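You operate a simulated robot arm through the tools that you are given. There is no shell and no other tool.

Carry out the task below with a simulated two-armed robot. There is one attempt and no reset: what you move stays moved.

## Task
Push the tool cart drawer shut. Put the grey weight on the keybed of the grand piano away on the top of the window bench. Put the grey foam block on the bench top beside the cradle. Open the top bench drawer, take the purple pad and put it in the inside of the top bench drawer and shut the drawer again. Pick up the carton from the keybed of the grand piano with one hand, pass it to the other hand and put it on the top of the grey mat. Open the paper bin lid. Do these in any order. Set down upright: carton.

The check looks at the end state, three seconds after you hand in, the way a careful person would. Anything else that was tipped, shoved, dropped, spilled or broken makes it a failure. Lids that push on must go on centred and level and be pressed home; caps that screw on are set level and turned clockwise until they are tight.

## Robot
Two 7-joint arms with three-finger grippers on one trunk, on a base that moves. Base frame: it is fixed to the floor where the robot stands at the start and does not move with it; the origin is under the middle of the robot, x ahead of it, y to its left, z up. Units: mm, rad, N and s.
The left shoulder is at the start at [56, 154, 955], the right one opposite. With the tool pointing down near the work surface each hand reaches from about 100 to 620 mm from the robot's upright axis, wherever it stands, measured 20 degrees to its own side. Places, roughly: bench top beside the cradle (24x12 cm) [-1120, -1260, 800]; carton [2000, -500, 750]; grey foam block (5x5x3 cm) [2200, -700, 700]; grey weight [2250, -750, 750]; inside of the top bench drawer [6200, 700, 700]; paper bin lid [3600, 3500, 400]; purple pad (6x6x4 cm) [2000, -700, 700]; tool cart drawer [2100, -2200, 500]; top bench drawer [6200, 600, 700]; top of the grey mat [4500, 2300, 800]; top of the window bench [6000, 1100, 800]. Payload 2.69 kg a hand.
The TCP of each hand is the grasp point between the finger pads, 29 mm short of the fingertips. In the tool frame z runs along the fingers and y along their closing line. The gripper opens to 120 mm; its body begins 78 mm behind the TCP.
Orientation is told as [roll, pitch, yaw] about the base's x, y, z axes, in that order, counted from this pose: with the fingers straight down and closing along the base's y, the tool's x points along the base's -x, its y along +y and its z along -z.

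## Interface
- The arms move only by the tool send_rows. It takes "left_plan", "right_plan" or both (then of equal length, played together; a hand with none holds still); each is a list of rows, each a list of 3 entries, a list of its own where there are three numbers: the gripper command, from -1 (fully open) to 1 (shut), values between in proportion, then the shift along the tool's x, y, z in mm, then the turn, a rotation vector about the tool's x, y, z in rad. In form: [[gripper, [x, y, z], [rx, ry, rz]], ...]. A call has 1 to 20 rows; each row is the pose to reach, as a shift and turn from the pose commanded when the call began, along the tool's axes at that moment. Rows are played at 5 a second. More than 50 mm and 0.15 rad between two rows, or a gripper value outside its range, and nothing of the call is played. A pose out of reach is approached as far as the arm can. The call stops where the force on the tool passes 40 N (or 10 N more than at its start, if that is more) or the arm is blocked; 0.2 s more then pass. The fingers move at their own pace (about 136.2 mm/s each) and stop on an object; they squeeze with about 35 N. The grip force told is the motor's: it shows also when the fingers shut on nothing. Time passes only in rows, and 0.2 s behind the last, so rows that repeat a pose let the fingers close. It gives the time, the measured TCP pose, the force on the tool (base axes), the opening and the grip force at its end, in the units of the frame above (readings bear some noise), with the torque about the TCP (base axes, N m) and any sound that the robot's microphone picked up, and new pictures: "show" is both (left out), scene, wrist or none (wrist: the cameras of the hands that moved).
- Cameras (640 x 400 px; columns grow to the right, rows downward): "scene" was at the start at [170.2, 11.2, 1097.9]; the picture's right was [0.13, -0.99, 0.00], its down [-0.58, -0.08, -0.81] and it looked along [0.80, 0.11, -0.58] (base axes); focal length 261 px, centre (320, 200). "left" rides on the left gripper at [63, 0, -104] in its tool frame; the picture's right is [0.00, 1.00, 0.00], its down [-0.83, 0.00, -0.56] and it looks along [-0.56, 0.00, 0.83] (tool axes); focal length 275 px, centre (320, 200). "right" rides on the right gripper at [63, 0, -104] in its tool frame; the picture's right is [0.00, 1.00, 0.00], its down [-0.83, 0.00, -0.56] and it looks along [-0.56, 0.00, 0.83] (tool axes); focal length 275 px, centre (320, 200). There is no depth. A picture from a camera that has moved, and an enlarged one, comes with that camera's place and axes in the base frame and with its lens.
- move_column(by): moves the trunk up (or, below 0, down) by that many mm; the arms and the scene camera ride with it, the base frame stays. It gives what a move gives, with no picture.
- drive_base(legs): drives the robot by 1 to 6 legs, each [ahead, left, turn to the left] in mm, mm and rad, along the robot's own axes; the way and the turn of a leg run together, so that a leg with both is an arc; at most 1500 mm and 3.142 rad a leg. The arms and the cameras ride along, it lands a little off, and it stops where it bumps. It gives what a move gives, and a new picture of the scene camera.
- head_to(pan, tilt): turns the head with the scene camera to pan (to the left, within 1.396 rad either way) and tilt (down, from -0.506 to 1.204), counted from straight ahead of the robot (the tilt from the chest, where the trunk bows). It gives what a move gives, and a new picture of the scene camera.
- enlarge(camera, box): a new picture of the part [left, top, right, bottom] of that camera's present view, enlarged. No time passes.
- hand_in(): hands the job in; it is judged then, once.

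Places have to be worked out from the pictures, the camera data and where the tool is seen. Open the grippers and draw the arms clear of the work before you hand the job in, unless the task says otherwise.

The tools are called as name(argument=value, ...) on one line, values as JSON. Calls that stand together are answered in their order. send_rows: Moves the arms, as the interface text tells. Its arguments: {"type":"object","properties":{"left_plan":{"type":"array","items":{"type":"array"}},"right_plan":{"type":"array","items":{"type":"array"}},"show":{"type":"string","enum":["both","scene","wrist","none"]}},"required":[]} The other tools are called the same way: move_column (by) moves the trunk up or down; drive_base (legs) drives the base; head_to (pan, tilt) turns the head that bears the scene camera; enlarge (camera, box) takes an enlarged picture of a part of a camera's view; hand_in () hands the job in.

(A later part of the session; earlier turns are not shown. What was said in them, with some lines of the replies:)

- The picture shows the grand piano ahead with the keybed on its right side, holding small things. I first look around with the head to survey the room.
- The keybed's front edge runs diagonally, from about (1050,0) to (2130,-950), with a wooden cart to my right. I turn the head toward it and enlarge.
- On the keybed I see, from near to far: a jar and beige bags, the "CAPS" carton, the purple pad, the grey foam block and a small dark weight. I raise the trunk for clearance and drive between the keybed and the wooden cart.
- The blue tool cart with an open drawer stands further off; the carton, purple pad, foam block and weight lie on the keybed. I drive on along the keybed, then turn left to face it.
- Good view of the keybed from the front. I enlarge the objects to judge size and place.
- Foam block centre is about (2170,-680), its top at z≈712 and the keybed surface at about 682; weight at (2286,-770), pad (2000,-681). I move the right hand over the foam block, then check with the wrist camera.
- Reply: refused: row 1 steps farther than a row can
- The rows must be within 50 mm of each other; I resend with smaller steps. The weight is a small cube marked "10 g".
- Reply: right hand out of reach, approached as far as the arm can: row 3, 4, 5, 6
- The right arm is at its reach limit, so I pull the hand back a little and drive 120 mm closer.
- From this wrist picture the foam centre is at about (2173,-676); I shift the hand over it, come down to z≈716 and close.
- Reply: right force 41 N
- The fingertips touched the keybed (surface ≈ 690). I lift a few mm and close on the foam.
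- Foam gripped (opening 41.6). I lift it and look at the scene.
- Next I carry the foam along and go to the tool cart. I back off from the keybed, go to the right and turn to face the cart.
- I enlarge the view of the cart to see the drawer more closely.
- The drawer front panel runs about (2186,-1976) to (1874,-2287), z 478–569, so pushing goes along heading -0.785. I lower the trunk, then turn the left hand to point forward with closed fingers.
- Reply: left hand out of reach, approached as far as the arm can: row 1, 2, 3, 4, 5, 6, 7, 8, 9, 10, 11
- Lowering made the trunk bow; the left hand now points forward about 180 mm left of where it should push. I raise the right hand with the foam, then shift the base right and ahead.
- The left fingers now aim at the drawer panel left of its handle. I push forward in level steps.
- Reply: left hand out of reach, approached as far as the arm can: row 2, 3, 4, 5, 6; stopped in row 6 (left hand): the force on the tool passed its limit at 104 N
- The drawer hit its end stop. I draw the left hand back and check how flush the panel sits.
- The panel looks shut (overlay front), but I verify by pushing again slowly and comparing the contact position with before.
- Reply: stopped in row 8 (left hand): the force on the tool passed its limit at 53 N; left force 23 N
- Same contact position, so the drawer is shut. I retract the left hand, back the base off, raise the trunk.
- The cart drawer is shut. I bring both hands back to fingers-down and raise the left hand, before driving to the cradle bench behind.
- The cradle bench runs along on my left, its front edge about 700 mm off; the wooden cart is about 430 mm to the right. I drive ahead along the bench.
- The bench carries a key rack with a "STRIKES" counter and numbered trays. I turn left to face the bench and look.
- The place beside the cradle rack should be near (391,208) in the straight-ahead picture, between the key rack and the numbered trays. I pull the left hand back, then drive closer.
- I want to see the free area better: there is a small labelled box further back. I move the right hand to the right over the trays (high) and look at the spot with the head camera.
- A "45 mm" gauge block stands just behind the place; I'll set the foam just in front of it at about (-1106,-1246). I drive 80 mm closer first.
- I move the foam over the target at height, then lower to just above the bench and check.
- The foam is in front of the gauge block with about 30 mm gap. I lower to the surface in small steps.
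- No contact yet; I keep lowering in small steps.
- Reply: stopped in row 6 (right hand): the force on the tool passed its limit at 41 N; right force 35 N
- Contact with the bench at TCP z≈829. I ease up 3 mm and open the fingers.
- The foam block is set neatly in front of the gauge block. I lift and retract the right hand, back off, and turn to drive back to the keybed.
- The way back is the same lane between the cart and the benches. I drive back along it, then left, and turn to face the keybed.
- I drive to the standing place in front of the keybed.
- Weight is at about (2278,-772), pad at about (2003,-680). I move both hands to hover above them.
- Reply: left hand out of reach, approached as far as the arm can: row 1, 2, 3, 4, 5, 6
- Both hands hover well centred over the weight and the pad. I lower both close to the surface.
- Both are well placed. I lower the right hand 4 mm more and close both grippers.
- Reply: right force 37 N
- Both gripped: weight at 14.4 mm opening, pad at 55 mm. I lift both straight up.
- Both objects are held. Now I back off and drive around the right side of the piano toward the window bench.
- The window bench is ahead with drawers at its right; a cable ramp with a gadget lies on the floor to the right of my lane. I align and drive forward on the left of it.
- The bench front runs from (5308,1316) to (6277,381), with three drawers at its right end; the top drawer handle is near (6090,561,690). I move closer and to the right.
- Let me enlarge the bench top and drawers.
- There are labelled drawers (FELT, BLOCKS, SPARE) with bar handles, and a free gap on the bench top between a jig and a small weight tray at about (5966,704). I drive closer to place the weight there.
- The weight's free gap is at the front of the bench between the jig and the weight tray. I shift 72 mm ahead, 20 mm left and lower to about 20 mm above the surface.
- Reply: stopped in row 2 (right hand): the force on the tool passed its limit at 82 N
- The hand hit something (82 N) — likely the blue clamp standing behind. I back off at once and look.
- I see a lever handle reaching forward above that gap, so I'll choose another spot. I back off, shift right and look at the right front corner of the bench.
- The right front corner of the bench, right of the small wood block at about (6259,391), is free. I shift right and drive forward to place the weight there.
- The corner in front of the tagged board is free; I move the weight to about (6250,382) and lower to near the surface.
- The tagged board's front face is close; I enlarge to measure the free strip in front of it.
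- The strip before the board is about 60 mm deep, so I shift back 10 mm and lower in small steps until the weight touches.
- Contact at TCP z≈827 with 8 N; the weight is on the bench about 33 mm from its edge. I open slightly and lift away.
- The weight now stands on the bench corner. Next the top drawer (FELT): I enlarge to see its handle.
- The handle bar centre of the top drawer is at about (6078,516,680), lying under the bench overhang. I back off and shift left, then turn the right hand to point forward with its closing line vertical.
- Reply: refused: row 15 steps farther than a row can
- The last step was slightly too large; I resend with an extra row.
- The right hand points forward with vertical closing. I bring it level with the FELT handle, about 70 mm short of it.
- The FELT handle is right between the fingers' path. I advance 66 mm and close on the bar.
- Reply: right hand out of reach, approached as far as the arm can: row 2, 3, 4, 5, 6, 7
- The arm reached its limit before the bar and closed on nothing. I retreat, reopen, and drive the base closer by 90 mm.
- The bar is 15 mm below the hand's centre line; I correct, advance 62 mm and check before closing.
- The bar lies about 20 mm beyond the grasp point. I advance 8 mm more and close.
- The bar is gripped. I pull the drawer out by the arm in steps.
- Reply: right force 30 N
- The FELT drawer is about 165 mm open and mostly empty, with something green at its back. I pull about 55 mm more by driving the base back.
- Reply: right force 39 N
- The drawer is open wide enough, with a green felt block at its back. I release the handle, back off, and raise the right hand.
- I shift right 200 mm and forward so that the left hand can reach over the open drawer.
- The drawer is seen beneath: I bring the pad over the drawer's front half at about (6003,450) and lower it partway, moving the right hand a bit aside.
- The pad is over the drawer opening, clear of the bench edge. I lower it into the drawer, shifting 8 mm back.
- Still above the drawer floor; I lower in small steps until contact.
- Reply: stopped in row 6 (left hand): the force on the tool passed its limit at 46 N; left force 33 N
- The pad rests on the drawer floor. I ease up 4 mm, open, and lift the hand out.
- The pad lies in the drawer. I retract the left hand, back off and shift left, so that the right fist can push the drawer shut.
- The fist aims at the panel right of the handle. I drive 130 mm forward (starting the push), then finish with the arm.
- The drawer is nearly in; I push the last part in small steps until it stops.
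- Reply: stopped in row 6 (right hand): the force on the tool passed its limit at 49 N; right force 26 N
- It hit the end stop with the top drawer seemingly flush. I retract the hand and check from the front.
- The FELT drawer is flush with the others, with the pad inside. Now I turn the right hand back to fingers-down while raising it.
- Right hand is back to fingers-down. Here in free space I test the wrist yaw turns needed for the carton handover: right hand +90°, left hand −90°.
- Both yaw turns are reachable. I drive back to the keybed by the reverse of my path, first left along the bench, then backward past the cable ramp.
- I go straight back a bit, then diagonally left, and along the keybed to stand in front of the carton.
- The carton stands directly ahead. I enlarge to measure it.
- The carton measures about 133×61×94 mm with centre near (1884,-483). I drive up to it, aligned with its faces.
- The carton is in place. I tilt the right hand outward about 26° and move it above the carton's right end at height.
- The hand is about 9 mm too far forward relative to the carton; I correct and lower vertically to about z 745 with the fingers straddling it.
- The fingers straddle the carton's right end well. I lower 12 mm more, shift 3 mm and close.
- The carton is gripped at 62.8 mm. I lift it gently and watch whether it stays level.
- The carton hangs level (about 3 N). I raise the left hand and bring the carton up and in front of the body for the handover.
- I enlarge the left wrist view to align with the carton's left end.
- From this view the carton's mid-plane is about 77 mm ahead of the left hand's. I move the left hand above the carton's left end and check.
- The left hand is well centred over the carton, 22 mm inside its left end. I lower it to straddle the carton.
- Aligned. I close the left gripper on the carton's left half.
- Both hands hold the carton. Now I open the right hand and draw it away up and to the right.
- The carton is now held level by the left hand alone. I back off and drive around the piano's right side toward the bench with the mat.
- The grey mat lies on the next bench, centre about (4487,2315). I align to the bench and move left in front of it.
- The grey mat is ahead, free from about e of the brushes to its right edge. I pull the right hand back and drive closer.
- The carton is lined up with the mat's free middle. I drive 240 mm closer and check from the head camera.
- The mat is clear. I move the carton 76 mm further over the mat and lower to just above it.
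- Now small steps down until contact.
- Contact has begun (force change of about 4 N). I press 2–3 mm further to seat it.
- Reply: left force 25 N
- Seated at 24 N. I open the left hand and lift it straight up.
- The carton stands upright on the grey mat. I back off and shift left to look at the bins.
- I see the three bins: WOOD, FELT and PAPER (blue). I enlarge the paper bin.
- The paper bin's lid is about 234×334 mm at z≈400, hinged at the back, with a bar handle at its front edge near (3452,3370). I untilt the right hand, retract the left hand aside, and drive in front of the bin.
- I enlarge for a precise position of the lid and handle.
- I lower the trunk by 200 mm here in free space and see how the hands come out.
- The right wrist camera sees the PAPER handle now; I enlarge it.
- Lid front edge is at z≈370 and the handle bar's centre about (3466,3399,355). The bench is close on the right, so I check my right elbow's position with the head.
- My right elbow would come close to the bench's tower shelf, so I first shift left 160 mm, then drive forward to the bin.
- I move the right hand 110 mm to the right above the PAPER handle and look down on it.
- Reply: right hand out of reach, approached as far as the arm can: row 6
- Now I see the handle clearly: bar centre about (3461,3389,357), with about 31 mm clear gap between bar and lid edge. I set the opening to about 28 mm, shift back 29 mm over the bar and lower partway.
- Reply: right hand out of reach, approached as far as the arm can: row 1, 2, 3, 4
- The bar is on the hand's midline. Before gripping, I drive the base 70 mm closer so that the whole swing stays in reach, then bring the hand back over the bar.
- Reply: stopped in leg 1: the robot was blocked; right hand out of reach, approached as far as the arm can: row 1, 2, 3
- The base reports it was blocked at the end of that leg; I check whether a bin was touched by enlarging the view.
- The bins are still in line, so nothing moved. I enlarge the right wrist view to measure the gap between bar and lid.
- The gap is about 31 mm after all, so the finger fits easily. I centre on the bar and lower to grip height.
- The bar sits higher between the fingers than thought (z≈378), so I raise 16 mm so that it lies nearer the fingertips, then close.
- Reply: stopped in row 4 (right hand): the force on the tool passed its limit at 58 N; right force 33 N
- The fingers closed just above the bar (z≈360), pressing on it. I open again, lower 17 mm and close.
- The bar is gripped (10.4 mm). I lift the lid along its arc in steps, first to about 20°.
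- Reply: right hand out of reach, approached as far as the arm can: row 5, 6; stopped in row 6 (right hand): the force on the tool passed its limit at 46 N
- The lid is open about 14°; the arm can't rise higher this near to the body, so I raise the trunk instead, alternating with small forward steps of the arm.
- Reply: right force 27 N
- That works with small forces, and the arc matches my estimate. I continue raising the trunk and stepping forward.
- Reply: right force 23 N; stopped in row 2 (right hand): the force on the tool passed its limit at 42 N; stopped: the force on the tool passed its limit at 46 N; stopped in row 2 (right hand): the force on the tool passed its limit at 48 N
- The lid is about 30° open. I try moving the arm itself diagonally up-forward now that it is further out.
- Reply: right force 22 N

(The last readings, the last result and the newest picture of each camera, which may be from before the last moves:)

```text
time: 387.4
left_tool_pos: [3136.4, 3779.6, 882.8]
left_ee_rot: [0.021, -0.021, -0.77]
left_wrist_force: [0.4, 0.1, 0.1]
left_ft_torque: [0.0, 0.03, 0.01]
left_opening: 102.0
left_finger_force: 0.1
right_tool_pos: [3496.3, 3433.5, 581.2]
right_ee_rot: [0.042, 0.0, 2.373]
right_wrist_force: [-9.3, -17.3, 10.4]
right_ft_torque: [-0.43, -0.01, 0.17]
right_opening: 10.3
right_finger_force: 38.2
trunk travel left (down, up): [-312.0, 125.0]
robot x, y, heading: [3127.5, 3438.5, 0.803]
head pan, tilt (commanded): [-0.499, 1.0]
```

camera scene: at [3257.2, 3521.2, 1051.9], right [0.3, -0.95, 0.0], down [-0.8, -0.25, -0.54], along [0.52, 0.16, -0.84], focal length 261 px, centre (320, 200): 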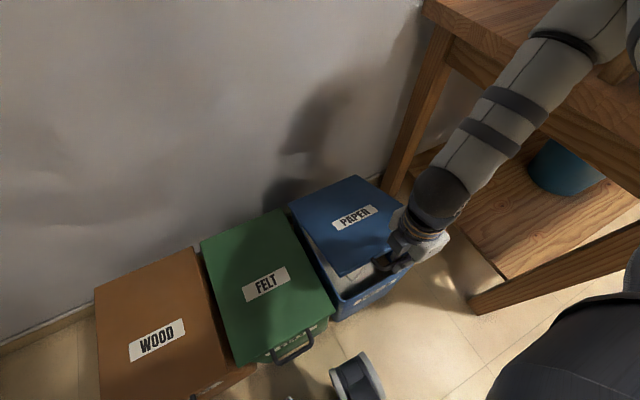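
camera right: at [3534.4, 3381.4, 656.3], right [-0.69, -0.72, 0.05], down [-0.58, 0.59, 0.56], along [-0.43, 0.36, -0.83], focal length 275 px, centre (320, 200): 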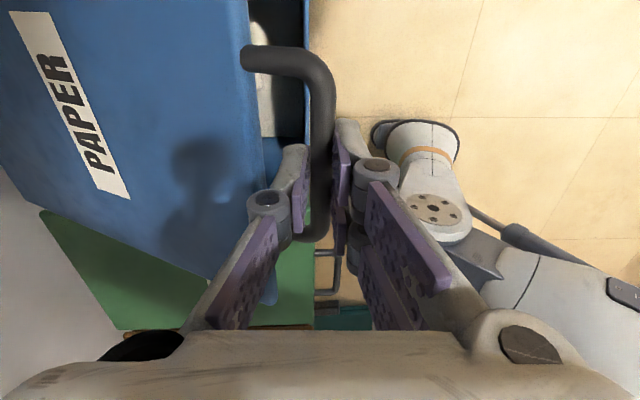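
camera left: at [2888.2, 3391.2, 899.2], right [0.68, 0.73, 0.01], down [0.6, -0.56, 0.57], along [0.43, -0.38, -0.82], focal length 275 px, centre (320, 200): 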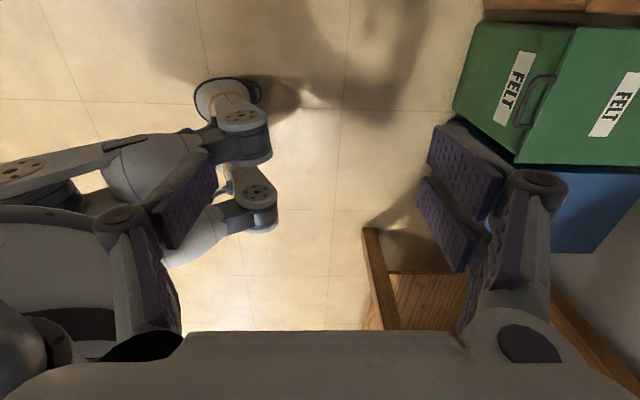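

The arm follows well now. I continue along the arc.

send_rows(right_plan=[[1, [0, -6, -10], [0, 0, 0]], [1, [0, -13, -20], [0, 0, 0]], [1, [0, -21, -30], [0, 0, 0]], [1, [0, -31, -40], [0, 0, 0]], [1, [0, -42, -50], [0, 0, 0]], [1, [0, -53, -58], [0, 0, 0]]], show="both")

```text
time: 388.0
left_tool_pos: [3138.6, 3780.9, 881.2]
left_ee_rot: [0.02, -0.02, -0.768]
left_wrist_force: [-0.5, -0.2, 0.4]
left_ft_torque: [-0.04, 0.04, 0.02]
left_opening: 101.7
left_finger_force: 0.1
right_tool_pos: [3503.1, 3440.1, 597.6]
right_ee_rot: [0.049, 0.002, 2.371]
right_wrist_force: [-4.4, -6.1, 3.2]
right_ft_torque: [-0.45, -0.07, 0.17]
right_opening: 10.3
right_finger_force: 37.0
trunk travel left (down, up): [-312.0, 125.0]
robot x, y, heading: [3132.8, 3432.4, 0.806]
head pan, tilt (commanded): [-0.499, 1.0]
stopped in row 2 (right hand): the force on the tool passed its limit at 42 N (the readings are from after the stop); the commanded pose is now the measured one
camera scene: at [3256.8, 3520.8, 1051.9], right [0.3, -0.95, 0.0], down [-0.8, -0.25, -0.54], along [0.52, 0.16, -0.84], focal length 261 px, centre (320, 200)
camera right: at [3553.2, 3401.0, 701.8], right [-0.69, -0.72, 0.05], down [-0.58, 0.6, 0.55], along [-0.43, 0.35, -0.83], focal length 275 px, centre (320, 200)
```

scene: 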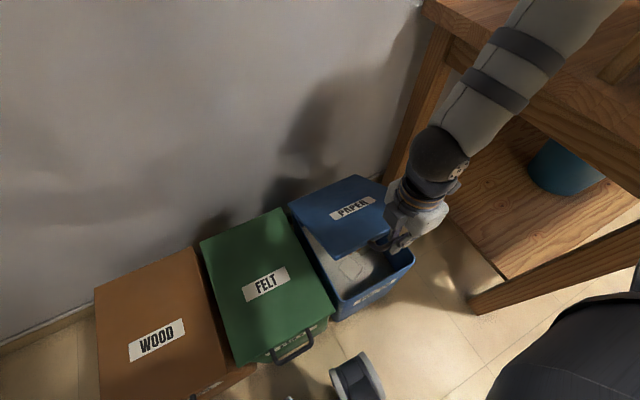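
right: 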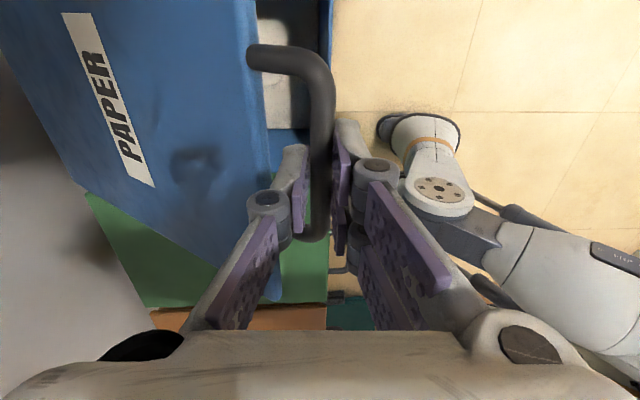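

The measured arc gives a radius of about 375 mm, so I correct the path (more up, less forward) and level the hand a little.

send_rows(right_plan=[[1, [0, -4, -8], [0.02, 0, 0]], [1, [0, -10, -16], [0.03, 0, 0]], [1, [0, -16, -25], [0.04, 0, 0]], [1, [0, -24, -33], [0.04, 0, 0]], [1, [0, -32, -42], [0.04, 0, 0]], [1, [0, -40, -50], [0.04, 0, 0]], [1, [0, -49, -59], [0.04, 0, 0]]], show="none")

```text
time: 389.4
left_tool_pos: [3137.7, 3781.6, 881.9]
left_ee_rot: [0.024, -0.021, -0.77]
left_wrist_force: [-0.4, 0.7, 0.6]
left_ft_torque: [-0.02, 0.02, 0.02]
left_opening: 102.1
left_finger_force: 0.1
right_tool_pos: [3528.5, 3464.6, 642.9]
right_ee_rot: [0.016, 0.002, 2.371]
right_wrist_force: [-10.7, -8.2, 10.1]
right_ft_torque: [-0.47, -0.08, 0.08]
right_opening: 10.3
right_finger_force: 37.7
trunk travel left (down, up): [-312.0, 125.0]
robot x, y, heading: [3129.8, 3435.5, 0.805]
head pan, tilt (commanded): [-0.499, 1.0]
stopped in row 6 (right hand): the force on the tool passed its limit at 42 N (the readings are from after the stop); the commanded pose is now the measured one
```

On the arc at about 43°. I continue with a slight upward bias.

send_rows(right_plan=[[1, [0, -6, -12], [0, 0, 0]], [1, [0, -15, -21], [0, 0, 0]], [1, [0, -25, -30], [0, 0, 0]], [1, [0, -35, -38], [0, 0, 0]], [1, [0, -45, -46], [0, 0, 0]], [1, [0, -56, -54], [0, 0, 0]]], show="both")

```text
time: 390.8
left_tool_pos: [3137.9, 3781.0, 882.3]
left_ee_rot: [0.02, -0.019, -0.771]
left_wrist_force: [-0.4, 1.0, -0.3]
left_ft_torque: [0.02, 0.0, 0.03]
left_opening: 102.1
left_finger_force: 0.1
right_tool_pos: [3570.7, 3508.4, 693.6]
right_ee_rot: [0.015, 0.004, 2.373]
right_wrist_force: [0.7, -5.6, 2.2]
right_ft_torque: [-0.18, 0.1, -0.13]
right_opening: 10.1
right_finger_force: 37.2
trunk travel left (down, up): [-312.0, 125.0]
robot x, y, heading: [3128.6, 3432.1, 0.803]
head pan, tilt (commanded): [-0.499, 1.0]
camera scene: at [3256.6, 3519.9, 1052.2], right [0.3, -0.95, 0.0], down [-0.8, -0.25, -0.54], along [0.52, 0.16, -0.84], focal length 261 px, centre (320, 200)
camera right: at [3618.3, 3466.7, 799.4], right [-0.69, -0.72, 0.02], down [-0.59, 0.58, 0.55], along [-0.41, 0.37, -0.83], focal length 275 px, centre (320, 200)
```

scene: 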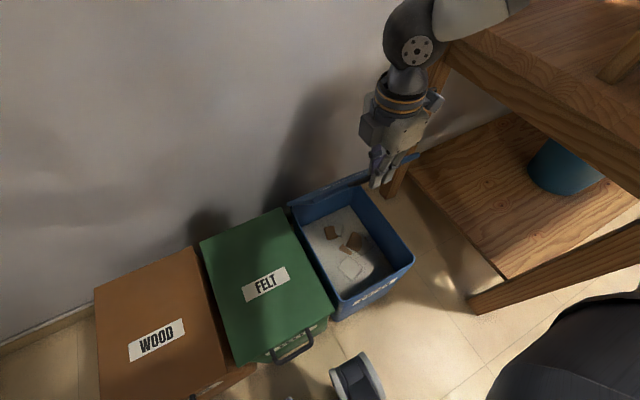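
right: 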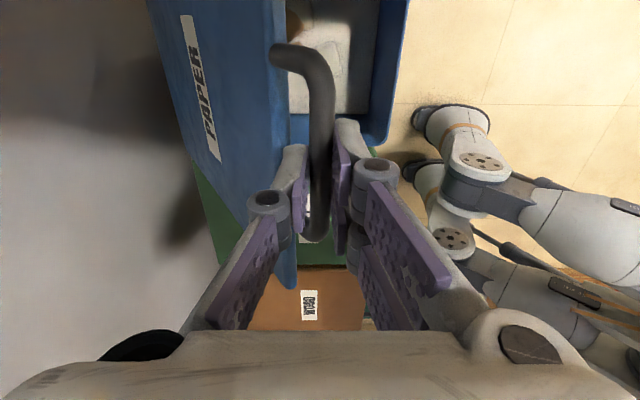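

About 55° open and force small. I continue toward vertical.

send_rows(right_plan=[[1, [0, -9, -9], [0, 0, 0]], [1, [0, -20, -16], [0, 0, 0]], [1, [0, -32, -22], [0, 0, 0]], [1, [0, -44, -29], [0, 0, 0]], [1, [0, -56, -35], [0, 0, 0]], [1, [0, -68, -41], [0, 0, 0]], [1, [0, -80, -45], [0, 0, 0]], [1, [0, -92, -50], [0, 0, 0]]], show="both")

```text
time: 392.6
left_tool_pos: [3139.6, 3780.7, 881.8]
left_ee_rot: [0.017, -0.019, -0.772]
left_wrist_force: [0.1, 0.1, 0.7]
left_ft_torque: [-0.04, 0.06, 0.01]
left_opening: 101.9
left_finger_force: 0.1
right_tool_pos: [3634.7, 3574.6, 742.8]
right_ee_rot: [0.015, 0.002, 2.371]
right_wrist_force: [9.4, -0.6, -18.8]
right_ft_torque: [-0.23, -0.33, -0.43]
right_opening: 10.5
right_finger_force: 37.4
trunk travel left (down, up): [-312.0, 125.0]
robot x, y, heading: [3130.3, 3439.0, 0.802]
head pan, tilt (commanded): [-0.499, 1.0]
camera scene: at [3258.4, 3520.7, 1051.7], right [0.3, -0.95, 0.0], down [-0.8, -0.25, -0.54], along [0.51, 0.16, -0.84], focal length 261 px, centre (320, 200)
camera right: at [3683.2, 3532.3, 847.9], right [-0.69, -0.72, 0.01], down [-0.59, 0.58, 0.55], along [-0.41, 0.38, -0.83], focal length 275 px, centre (320, 200)
```

scene: 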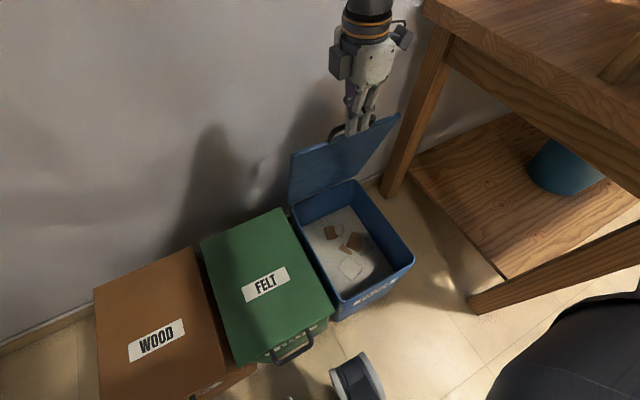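
right: 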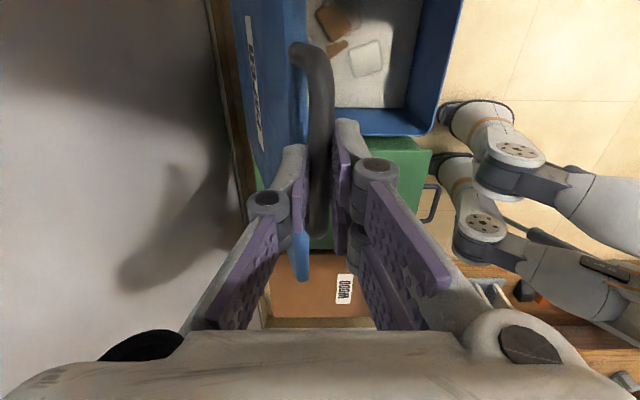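

About 72° open. I continue nearly level toward and past vertical.

send_rows(right_plan=[[1, [0, -14, 0], [0, 0, 0]], [1, [0, -28, -3], [0, 0, 0]], [1, [0, -42, -6], [0, 0, 0]], [1, [0, -56, -8], [0, 0, 0]], [1, [0, -72, -10], [0, 0, 0]], [1, [0, -88, -12], [0, 0, 0]], [1, [0, -104, -13], [0, 0, 0]], [1, [0, -121, -14], [0, 0, 0]]], show="both")

```text
time: 394.4
left_tool_pos: [3136.9, 3780.3, 882.4]
left_ee_rot: [0.022, -0.02, -0.769]
left_wrist_force: [0.8, 0.8, -0.3]
left_ft_torque: [-0.01, 0.02, 0.01]
left_opening: 102.1
left_finger_force: 0.2
right_tool_pos: [3720.2, 3662.8, 758.9]
right_ee_rot: [0.008, 0.001, 2.371]
right_wrist_force: [6.8, -6.5, 20.8]
right_ft_torque: [-0.29, -0.31, -0.74]
right_opening: 10.0
right_finger_force: 37.3
trunk travel left (down, up): [-312.0, 125.0]
robot x, y, heading: [3127.4, 3436.1, 0.804]
head pan, tilt (commanded): [-0.499, 1.0]
camera scene: at [3255.8, 3519.7, 1052.2], right [0.3, -0.95, 0.0], down [-0.8, -0.25, -0.54], along [0.52, 0.16, -0.84], focal length 261 px, centre (320, 200)
camera right: at [3766.3, 3619.6, 862.9], right [-0.69, -0.72, 0.01], down [-0.6, 0.58, 0.55], along [-0.41, 0.38, -0.83], focal length 275 px, centre (320, 200)
```

scene: 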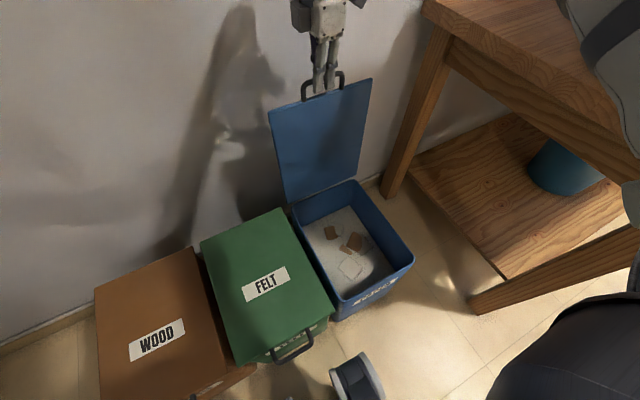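
right: 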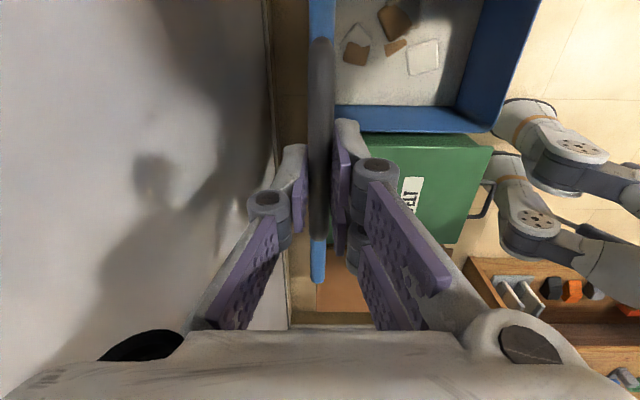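

The lid is vertical now. I move it further back past vertical so that it stays open.

send_rows(right_plan=[[1, [0, -12, -1], [0, 0, 0]], [1, [0, -24, -1], [0, 0, 0]], [1, [0, -36, 1], [0, 0, 0]], [1, [0, -48, 3], [0, 0, 0]], [1, [0, -60, 5], [0, 0, 0]]], show="both")

```text
time: 395.6
left_tool_pos: [3139.5, 3778.7, 882.0]
left_ee_rot: [0.019, -0.02, -0.77]
left_wrist_force: [0.7, 0.2, 0.1]
left_ft_torque: [-0.01, 0.01, -0.03]
left_opening: 102.1
left_finger_force: 0.0
right_tool_pos: [3747.1, 3693.3, 752.8]
right_ee_rot: [0.01, 0.003, 2.369]
right_wrist_force: [17.8, -13.7, 19.8]
right_ft_torque: [-0.28, -0.26, -0.99]
right_opening: 10.3
right_finger_force: 37.3
right hand out of reach, approached as far as the arm can: row 4, 5
trunk travel left (down, up): [-312.0, 125.0]
robot x, y, heading: [3131.7, 3435.4, 0.801]
head pan, tilt (commanded): [-0.499, 1.0]
camera scene: at [3256.9, 3518.7, 1052.2], right [0.3, -0.96, 0.0], down [-0.8, -0.25, -0.54], along [0.52, 0.16, -0.84], focal length 261 px, centre (320, 200)
camera right: at [3794.0, 3651.4, 857.4], right [-0.69, -0.72, 0.01], down [-0.6, 0.58, 0.55], along [-0.4, 0.38, -0.83], focal length 275 px, centre (320, 200)
```

scene: 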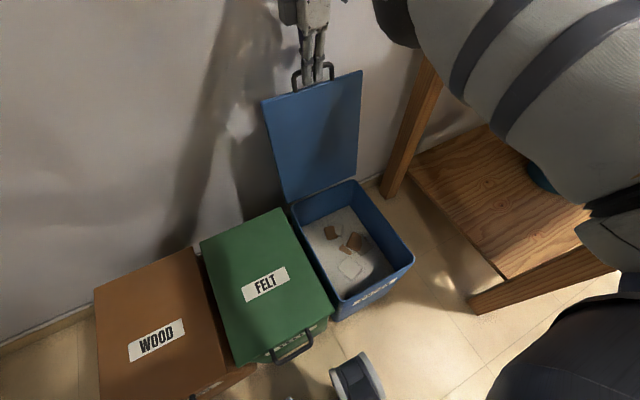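
right: 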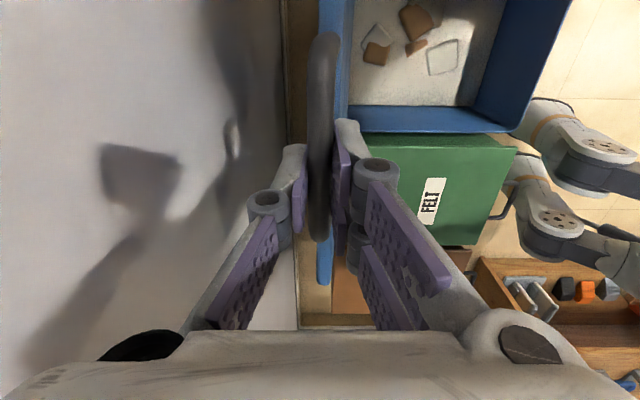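

The lid is a few degrees past vertical (about 96°). I open the fingers a little and see whether it stays.

send_rows(right_plan=[[0.7, [0, 0, 0], [0, 0, 0]], [0.55, [0, 0, 0], [0, 0, 0]], [0.5, [0, 0, 0], [0, 0, 0]], [0.5, [0, 0, 0], [0, 0, 0]]], show="both")

```text
time: 396.6
left_tool_pos: [3138.0, 3781.4, 882.3]
left_ee_rot: [0.021, -0.02, -0.769]
left_wrist_force: [0.2, 0.4, -0.5]
left_ft_torque: [0.04, -0.01, 0.01]
left_opening: 102.1
left_finger_force: 0.2
right_tool_pos: [3746.5, 3697.3, 751.6]
right_ee_rot: [0.012, 0.003, 2.371]
right_wrist_force: [-0.3, 0.5, -0.1]
right_ft_torque: [-0.01, 0.01, 0.0]
right_opening: 30.1
right_finger_force: 0.1
trunk travel left (down, up): [-312.0, 125.0]
robot x, y, heading: [3129.6, 3433.0, 0.804]
head pan, tilt (commanded): [-0.499, 1.0]
camera scene: at [3256.7, 3520.6, 1052.0], right [0.3, -0.95, 0.0], down [-0.8, -0.25, -0.54], along [0.52, 0.16, -0.84], focal length 261 px, centre (320, 200)
camera right: at [3792.4, 3654.7, 856.0], right [-0.69, -0.72, 0.01], down [-0.6, 0.58, 0.55], along [-0.41, 0.38, -0.83], focal length 275 px, centre (320, 200)
```

scene: 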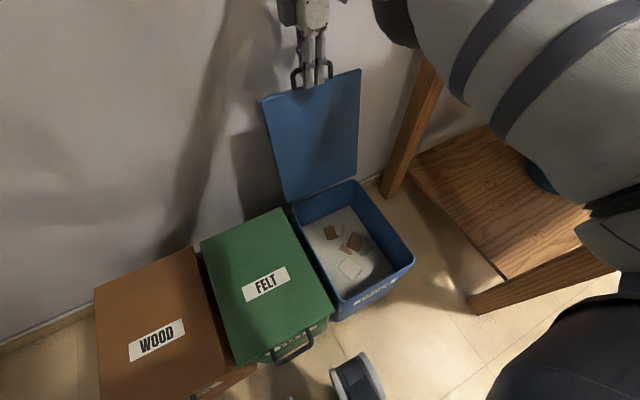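
right: 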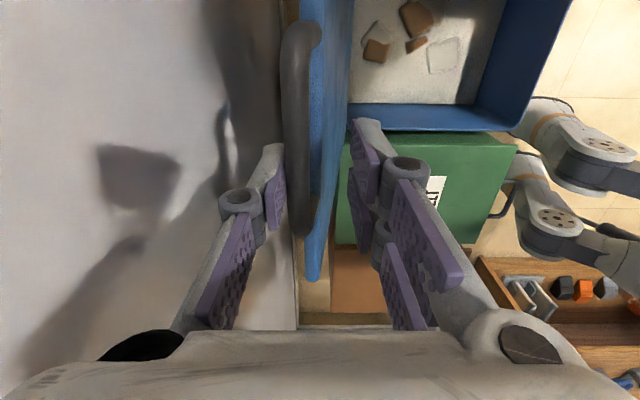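

The lid leans on the rear finger, so it wants to stay open. I open the fingers slowly further to let it lean back gently.

send_rows(right_plan=[[0.4, [0, 0, 0], [0, 0, 0]], [0.3, [0, 0, 0], [0, 0, 0]], [0.2, [0, 0, 0], [0, 0, 0]], [0.1, [0, 0, 0], [0, 0, 0]], [0.0, [0, 0, 0], [0, 0, 0]], [-0.1, [0, 0, 0], [0, 0, 0]], [-0.2, [0, 0, 0], [0, 0, 0]], [-0.3, [0, 0, 0], [0, 0, 0]], [-0.4, [0, 0, 0], [0, 0, 0]], [-0.5, [0, 0, 0], [0, 0, 0]]], show="both")

```text
time: 398.8
left_tool_pos: [3138.6, 3780.4, 882.2]
left_ee_rot: [0.019, -0.022, -0.77]
left_wrist_force: [-0.1, -0.2, 0.0]
left_ft_torque: [-0.01, 0.01, -0.05]
left_opening: 101.9
left_finger_force: 0.2
right_tool_pos: [3745.7, 3696.4, 751.4]
right_ee_rot: [0.012, 0.002, 2.373]
right_wrist_force: [-0.9, 0.0, -0.5]
right_ft_torque: [0.0, -0.03, 0.02]
right_opening: 90.2
right_finger_force: 0.1
trunk travel left (down, up): [-312.0, 125.0]
robot x, y, heading: [3130.3, 3437.8, 0.799]
head pan, tilt (commanded): [-0.499, 1.0]
camera scene: at [3256.7, 3520.5, 1052.0], right [0.3, -0.95, 0.0], down [-0.8, -0.25, -0.54], along [0.52, 0.16, -0.84], focal length 261 px, centre (320, 200)
camera right: at [3792.5, 3654.6, 856.1], right [-0.69, -0.72, 0.01], down [-0.6, 0.58, 0.55], along [-0.41, 0.38, -0.83], focal length 275 px, centre (320, 200)
```

scene: 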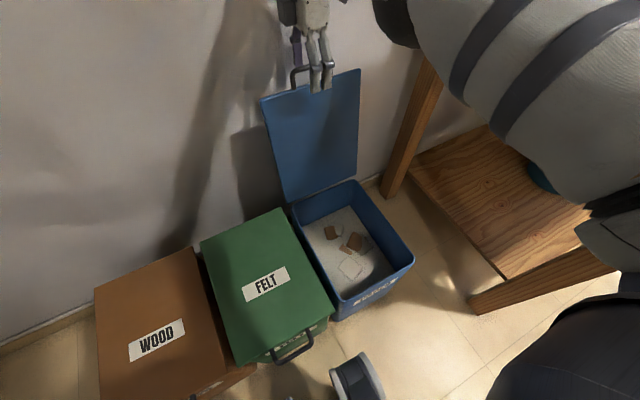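
right: 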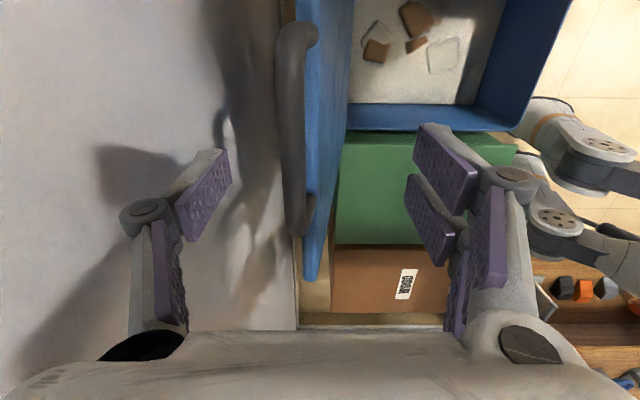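

The lid stands open by itself. I raise the trunk to lift the fingers clear of the handle, then back away.

move_column(by=110)

send_rows(right_plan=[[-0.5, [0, 30, -10], [0, 0, 0]], [-0.5, [0, 70, -10], [0, 0, 0]], [-0.5, [0, 110, -10], [0, 0, 0]], [-0.5, [0, 150, -10], [0, 0, 0]]], show="both")

```text
time: 400.2
left_tool_pos: [3140.0, 3782.1, 990.8]
left_ee_rot: [0.018, -0.022, -0.77]
left_wrist_force: [0.3, 0.5, -0.5]
left_ft_torque: [-0.03, -0.01, 0.02]
left_opening: 102.2
left_finger_force: 0.1
right_tool_pos: [3738.5, 3687.7, 1044.4]
right_ee_rot: [-0.289, 0.001, 2.372]
right_wrist_force: [1.0, -0.1, -1.0]
right_ft_torque: [-0.01, -0.01, 0.0]
right_opening: 90.1
right_finger_force: 0.1
trunk travel left (down, up): [-422.0, 15.0]
robot x, y, heading: [3130.4, 3437.8, 0.803]
head pan, tilt (commanded): [-0.499, 1.0]
```

```text
time: 401.2
left_tool_pos: [3138.3, 3780.4, 991.9]
left_ee_rot: [0.019, -0.02, -0.77]
left_wrist_force: [0.1, -0.3, 0.2]
left_ft_torque: [0.02, 0.0, 0.02]
left_opening: 102.2
left_finger_force: 0.0
right_tool_pos: [3638.1, 3584.2, 1018.5]
right_ee_rot: [-0.291, -0.002, 2.373]
right_wrist_force: [0.1, 0.0, -0.8]
right_ft_torque: [0.04, 0.02, 0.02]
right_opening: 90.1
right_finger_force: 0.1
trunk travel left (down, up): [-422.0, 15.0]
robot x, y, heading: [3131.1, 3433.5, 0.8]
head pan, tilt (commanded): [-0.499, 1.0]
camera scene: at [3209.7, 3470.5, 1178.9], right [0.3, -0.95, 0.0], down [-0.8, -0.25, -0.54], along [0.52, 0.16, -0.84], focal length 261 px, centre (320, 200)
camera right: at [3663.3, 3520.2, 1119.2], right [-0.66, -0.69, -0.29], down [-0.71, 0.46, 0.53], along [-0.24, 0.56, -0.8], focal length 275 px, centre (320, 200)
```

scene: 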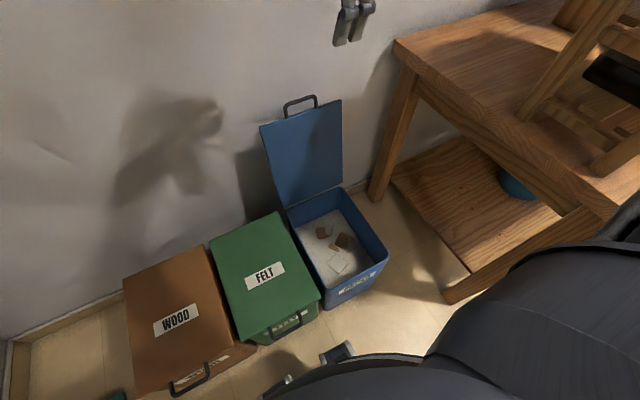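
right: 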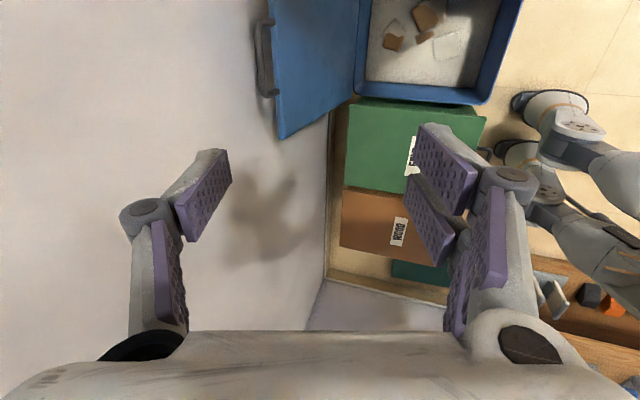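

The paper bin lid stands open and the hand is clear. I back off and check the bins' alignment.

drive_base(legs=[[-450, 0, 0]])

head_to(pan=-0.2, tilt=0.8)

enlarge(camera="scene", box=[120, 80, 440, 280])

```text
time: 403.8
left_tool_pos: [2835.5, 3468.8, 991.5]
left_ee_rot: [0.02, -0.02, -0.764]
left_wrist_force: [-0.1, 0.0, 0.2]
left_ft_torque: [-0.01, 0.01, -0.01]
left_opening: 102.1
left_finger_force: 0.0
right_tool_pos: [3335.8, 3276.1, 1018.7]
right_ee_rot: [-0.291, 0.0, 2.377]
right_wrist_force: [0.0, -0.2, 0.8]
right_ft_torque: [0.01, 0.01, 0.0]
right_opening: 90.0
right_finger_force: 0.0
trunk travel left (down, up): [-422.0, 15.0]
robot x, y, heading: [2830.7, 3128.9, 0.812]
head pan, tilt (commanded): [-0.499, 1.0]
camera scene: at [2908.5, 3160.3, 1179.0], right [0.3, -0.95, 0.0], down [-0.8, -0.25, -0.54], along [0.52, 0.16, -0.84], focal length 261 px, centre (320, 200)
```

scene: 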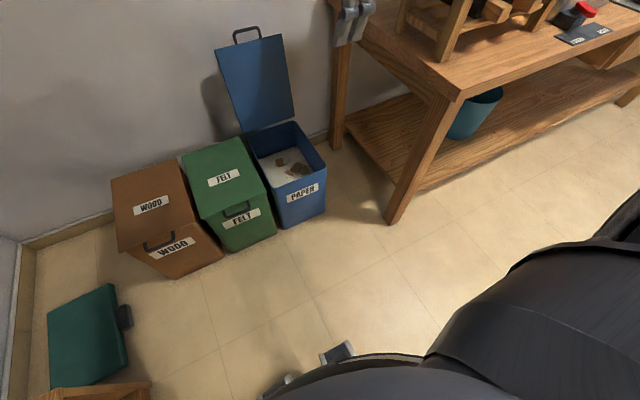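

```text
time: 404.6
left_tool_pos: [2834.5, 3469.4, 992.4]
left_ee_rot: [0.019, -0.022, -0.764]
left_wrist_force: [-0.5, -0.7, 0.6]
left_ft_torque: [0.0, -0.02, -0.01]
left_opening: 102.0
left_finger_force: 0.1
right_tool_pos: [3336.0, 3277.0, 1018.7]
right_ee_rot: [-0.29, 0.0, 2.378]
right_wrist_force: [0.9, -0.1, 0.3]
right_ft_torque: [0.01, -0.04, 0.0]
right_opening: 89.8
right_finger_force: 0.0
trunk travel left (down, up): [-422.0, 15.0]
robot x, y, heading: [2826.5, 3124.7, 0.806]
head pan, tilt (commanded): [-0.201, 0.799]
camera scene: at [2908.7, 3185.4, 1194.0], right [0.57, -0.82, 0.0], down [-0.59, -0.41, -0.7], along [0.57, 0.4, -0.72], focal length 261 px, centre (320, 200)
```

scene: 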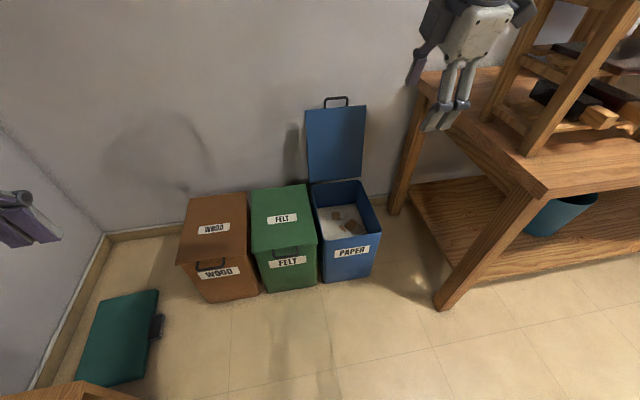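

```text
2.00 times, centred on (280, 180) of scene
camera zoom: at [2908.7, 3185.4, 1194.0], right [0.57, -0.82, 0.0], down [-0.59, -0.41, -0.7], along [0.57, 0.4, -0.72], focal length 521 px, centre (400, 240)
```

zoom: 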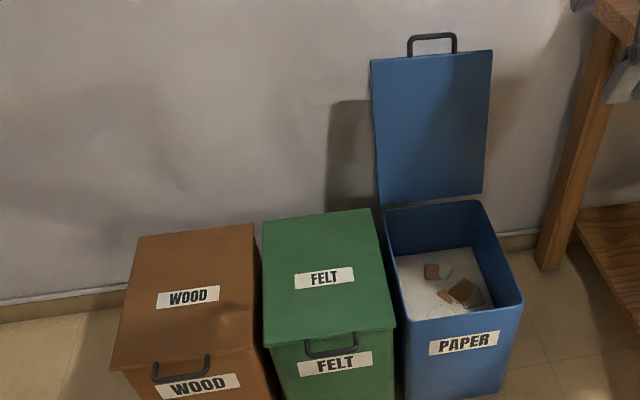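

Everything looks in place: the lid stands open, and the bins are where they were. I open both grippers fully and back a little further from the work.

send_rows(right_plan=[[-1, [0, 0, 0], [0, 0, 0]], [-1, [0, 30, 0], [0, 0, 0]], [-1, [0, 60, 0], [0, 0, 0]]], left_plan=[[-1, [0, 0, 0], [0, 0, 0]], [-1, [0, 0, 0], [0, 0, 0]], [-1, [0, 0, 0], [0, 0, 0]]], show="none")

drive_base(legs=[[-300, 0, 0], [0, -900, 0]])

head_to(pan=-0.4, tilt=0.4)

```text
time: 405.4
left_tool_pos: [2836.6, 3470.8, 992.5]
left_ee_rot: [0.02, -0.02, -0.763]
left_wrist_force: [0.1, 0.6, 0.2]
left_ft_torque: [0.0, 0.0, -0.01]
left_opening: 119.7
left_finger_force: 0.0
right_tool_pos: [3296.1, 3235.0, 1001.3]
right_ee_rot: [-0.293, 0.0, 2.376]
right_wrist_force: [0.1, 0.2, 0.3]
right_ft_torque: [0.0, -0.04, 0.02]
right_opening: 120.0
right_finger_force: 0.0
trunk travel left (down, up): [-422.0, 15.0]
robot x, y, heading: [2830.0, 3124.2, 0.806]
head pan, tilt (commanded): [-0.201, 0.799]
```

```text
time: 414.4
left_tool_pos: [3280.5, 2631.1, 992.6]
left_ee_rot: [0.019, -0.021, -0.751]
left_wrist_force: [-0.1, -0.1, 0.1]
left_ft_torque: [-0.04, -0.03, -0.02]
left_opening: 120.1
left_finger_force: 0.0
right_tool_pos: [3743.8, 2402.5, 1000.9]
right_ee_rot: [-0.289, -0.001, 2.393]
right_wrist_force: [-0.1, 0.9, 0.4]
right_ft_torque: [0.05, 0.03, -0.01]
right_opening: 120.0
right_finger_force: 0.0
trunk travel left (down, up): [-422.0, 15.0]
robot x, y, heading: [3279.1, 2286.1, 0.826]
head pan, tilt (commanded): [-0.201, 0.799]
camera scene: at [3358.0, 2347.9, 1194.1], right [0.58, -0.81, 0.0], down [-0.58, -0.42, -0.7], along [0.57, 0.41, -0.72], focal length 261 px, centre (320, 200)
```

scene: 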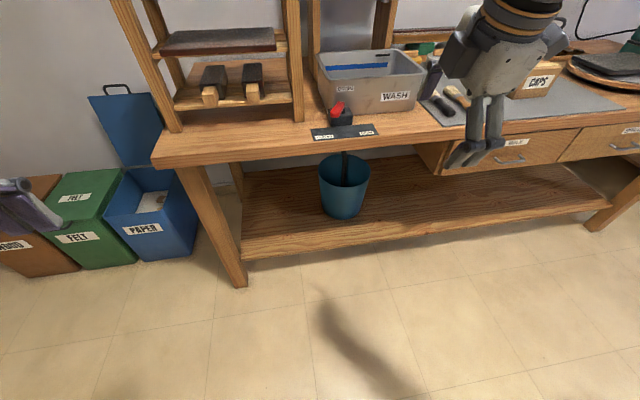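

```text
time: 415.2
left_tool_pos: [3281.2, 2631.5, 992.2]
left_ee_rot: [0.02, -0.02, -0.75]
left_wrist_force: [0.2, 0.6, 0.6]
left_ft_torque: [-0.01, -0.04, 0.03]
left_opening: 119.9
left_finger_force: 0.1
right_tool_pos: [3742.3, 2404.2, 1001.1]
right_ee_rot: [-0.289, -0.001, 2.392]
right_wrist_force: [0.8, -0.4, -0.7]
right_ft_torque: [-0.02, -0.02, 0.02]
right_opening: 120.1
right_finger_force: 0.2
trunk travel left (down, up): [-422.0, 15.0]
robot x, y, heading: [3281.5, 2283.9, 0.821]
head pan, tilt (commanded): [-0.4, 0.4]
camera scene: at [3376.9, 2339.0, 1229.1], right [0.41, -0.91, 0.0], down [-0.36, -0.16, -0.92], along [0.84, 0.38, -0.39], focal length 261 px, centre (320, 200)
```

scene: 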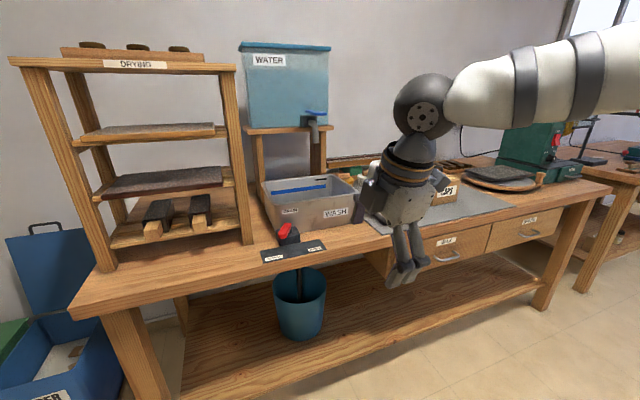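

The carton and the lid are fine. For safety I drive back to the window bench once to verify that the lever I touched there is unchanged, with the hands held clear.

drive_base(legs=[[-190, 0, -0.025], [0, -1450, 0], [0, -1450, 0]])

head_to(pan=0.0, tilt=0.499)

enlarge(camera="scene", box=[240, 120, 480, 280])

```text
time: 438.7
left_tool_pos: [5245.9, 434.2, 992.2]
left_ee_rot: [0.02, -0.021, -0.786]
left_wrist_force: [0.1, -0.4, 0.1]
left_ft_torque: [-0.03, 0.02, 0.0]
left_opening: 119.9
left_finger_force: 0.0
right_tool_pos: [5697.4, 191.1, 1001.1]
right_ee_rot: [-0.289, 0.0, 2.357]
right_wrist_force: [-1.2, -0.3, 0.2]
right_ft_torque: [-0.03, 0.0, 0.0]
right_opening: 119.8
right_finger_force: 0.1
trunk travel left (down, up): [-422.0, 15.0]
robot x, y, heading: [5229.7, 88.7, 0.786]
head pan, tilt (commanded): [-0.4, 0.4]
camera scene: at [5330.6, 139.0, 1229.2], right [0.38, -0.93, 0.0], down [-0.36, -0.15, -0.92], along [0.85, 0.35, -0.39], focal length 261 px, centre (320, 200)
```

scene: 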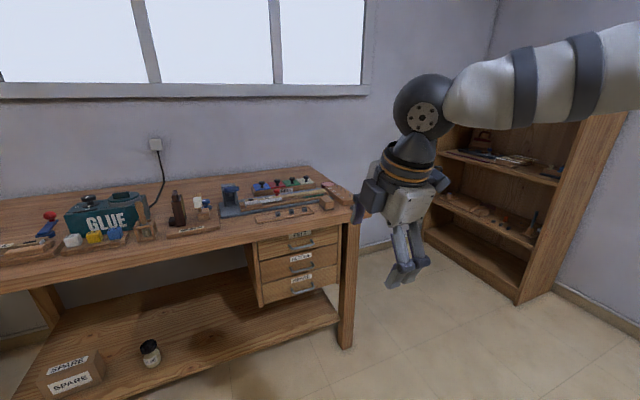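

```text
time: 439.6
left_tool_pos: [5245.3, 435.0, 991.3]
left_ee_rot: [0.019, -0.021, -0.786]
left_wrist_force: [0.5, 0.4, 0.3]
left_ft_torque: [0.0, -0.04, -0.03]
left_opening: 120.2
left_finger_force: 0.1
right_tool_pos: [5698.7, 190.3, 1000.9]
right_ee_rot: [-0.29, -0.001, 2.355]
right_wrist_force: [-0.5, -0.4, -0.4]
right_ft_torque: [0.02, -0.01, 0.02]
right_opening: 120.2
right_finger_force: 0.1
trunk travel left (down, up): [-422.0, 15.0]
robot x, y, heading: [5233.3, 92.7, 0.782]
head pan, tilt (commanded): [0.0, 0.499]
camera scene: at [5309.1, 168.5, 1220.0], right [0.71, -0.71, 0.0], down [-0.34, -0.34, -0.88], along [0.62, 0.62, -0.48], focal length 261 px, centre (320, 200)
```

scene: 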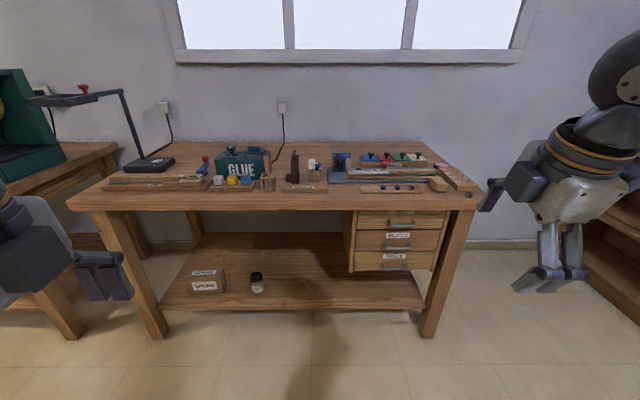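

```text
2.50 times, centred on (360, 200) of scene
camera zoom: at [5309.1, 168.5, 1220.0], right [0.71, -0.71, 0.0], down [-0.34, -0.34, -0.88], along [0.62, 0.62, -0.48], focal length 651 px, centre (220, 200)
```

zoom: 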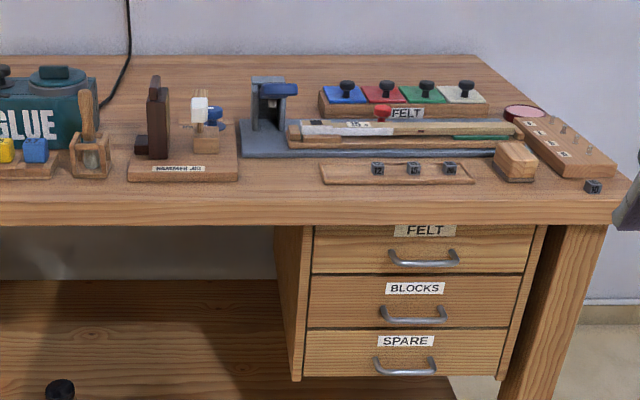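

The bench is unchanged: the lever looks as before, the drawers are flush and the 10 g weight stands on the top. All six jobs are done, the grippers are open and the arms clear, so I hand in.

hand_in()

```text
The job is handed in.
```

All six tasks are done and I handed the job in. The verdict has not come back to me.

| Task | End state |
|---|---|
| Tool cart drawer | Pushed shut; a second push stopped at the same point |
| Grey foam block | On the bench top beside the cradle, just in front of the "45 mm" gauge block and not touching it |
| Grey weight (10 g) | On the window bench top, at the right front corner about 33 mm from the front edge |
| Purple pad | Inside the top (FELT) drawer; drawer shut and flush with the others |
| Carton | Picked up by the right hand, passed to the left in mid-air, and set upright on the grey mat |
| Paper bin lid | Open, resting a little past vertical on its own |

Two contacts happened along the way:

- **Lever on the window bench:** the right hand hit something there at about 82 N while I was placing the weight, most likely the forward end of a tool lever. I went back at the end and compared views; it looked unchanged.
- **FELT bin:** the base was reported blocked as I drove up to the paper bin, most likely by the FELT bin. Measured corners before and after differ only by what I'd expect from measuring error.

Both grippers are open and the arms are clear of the work.
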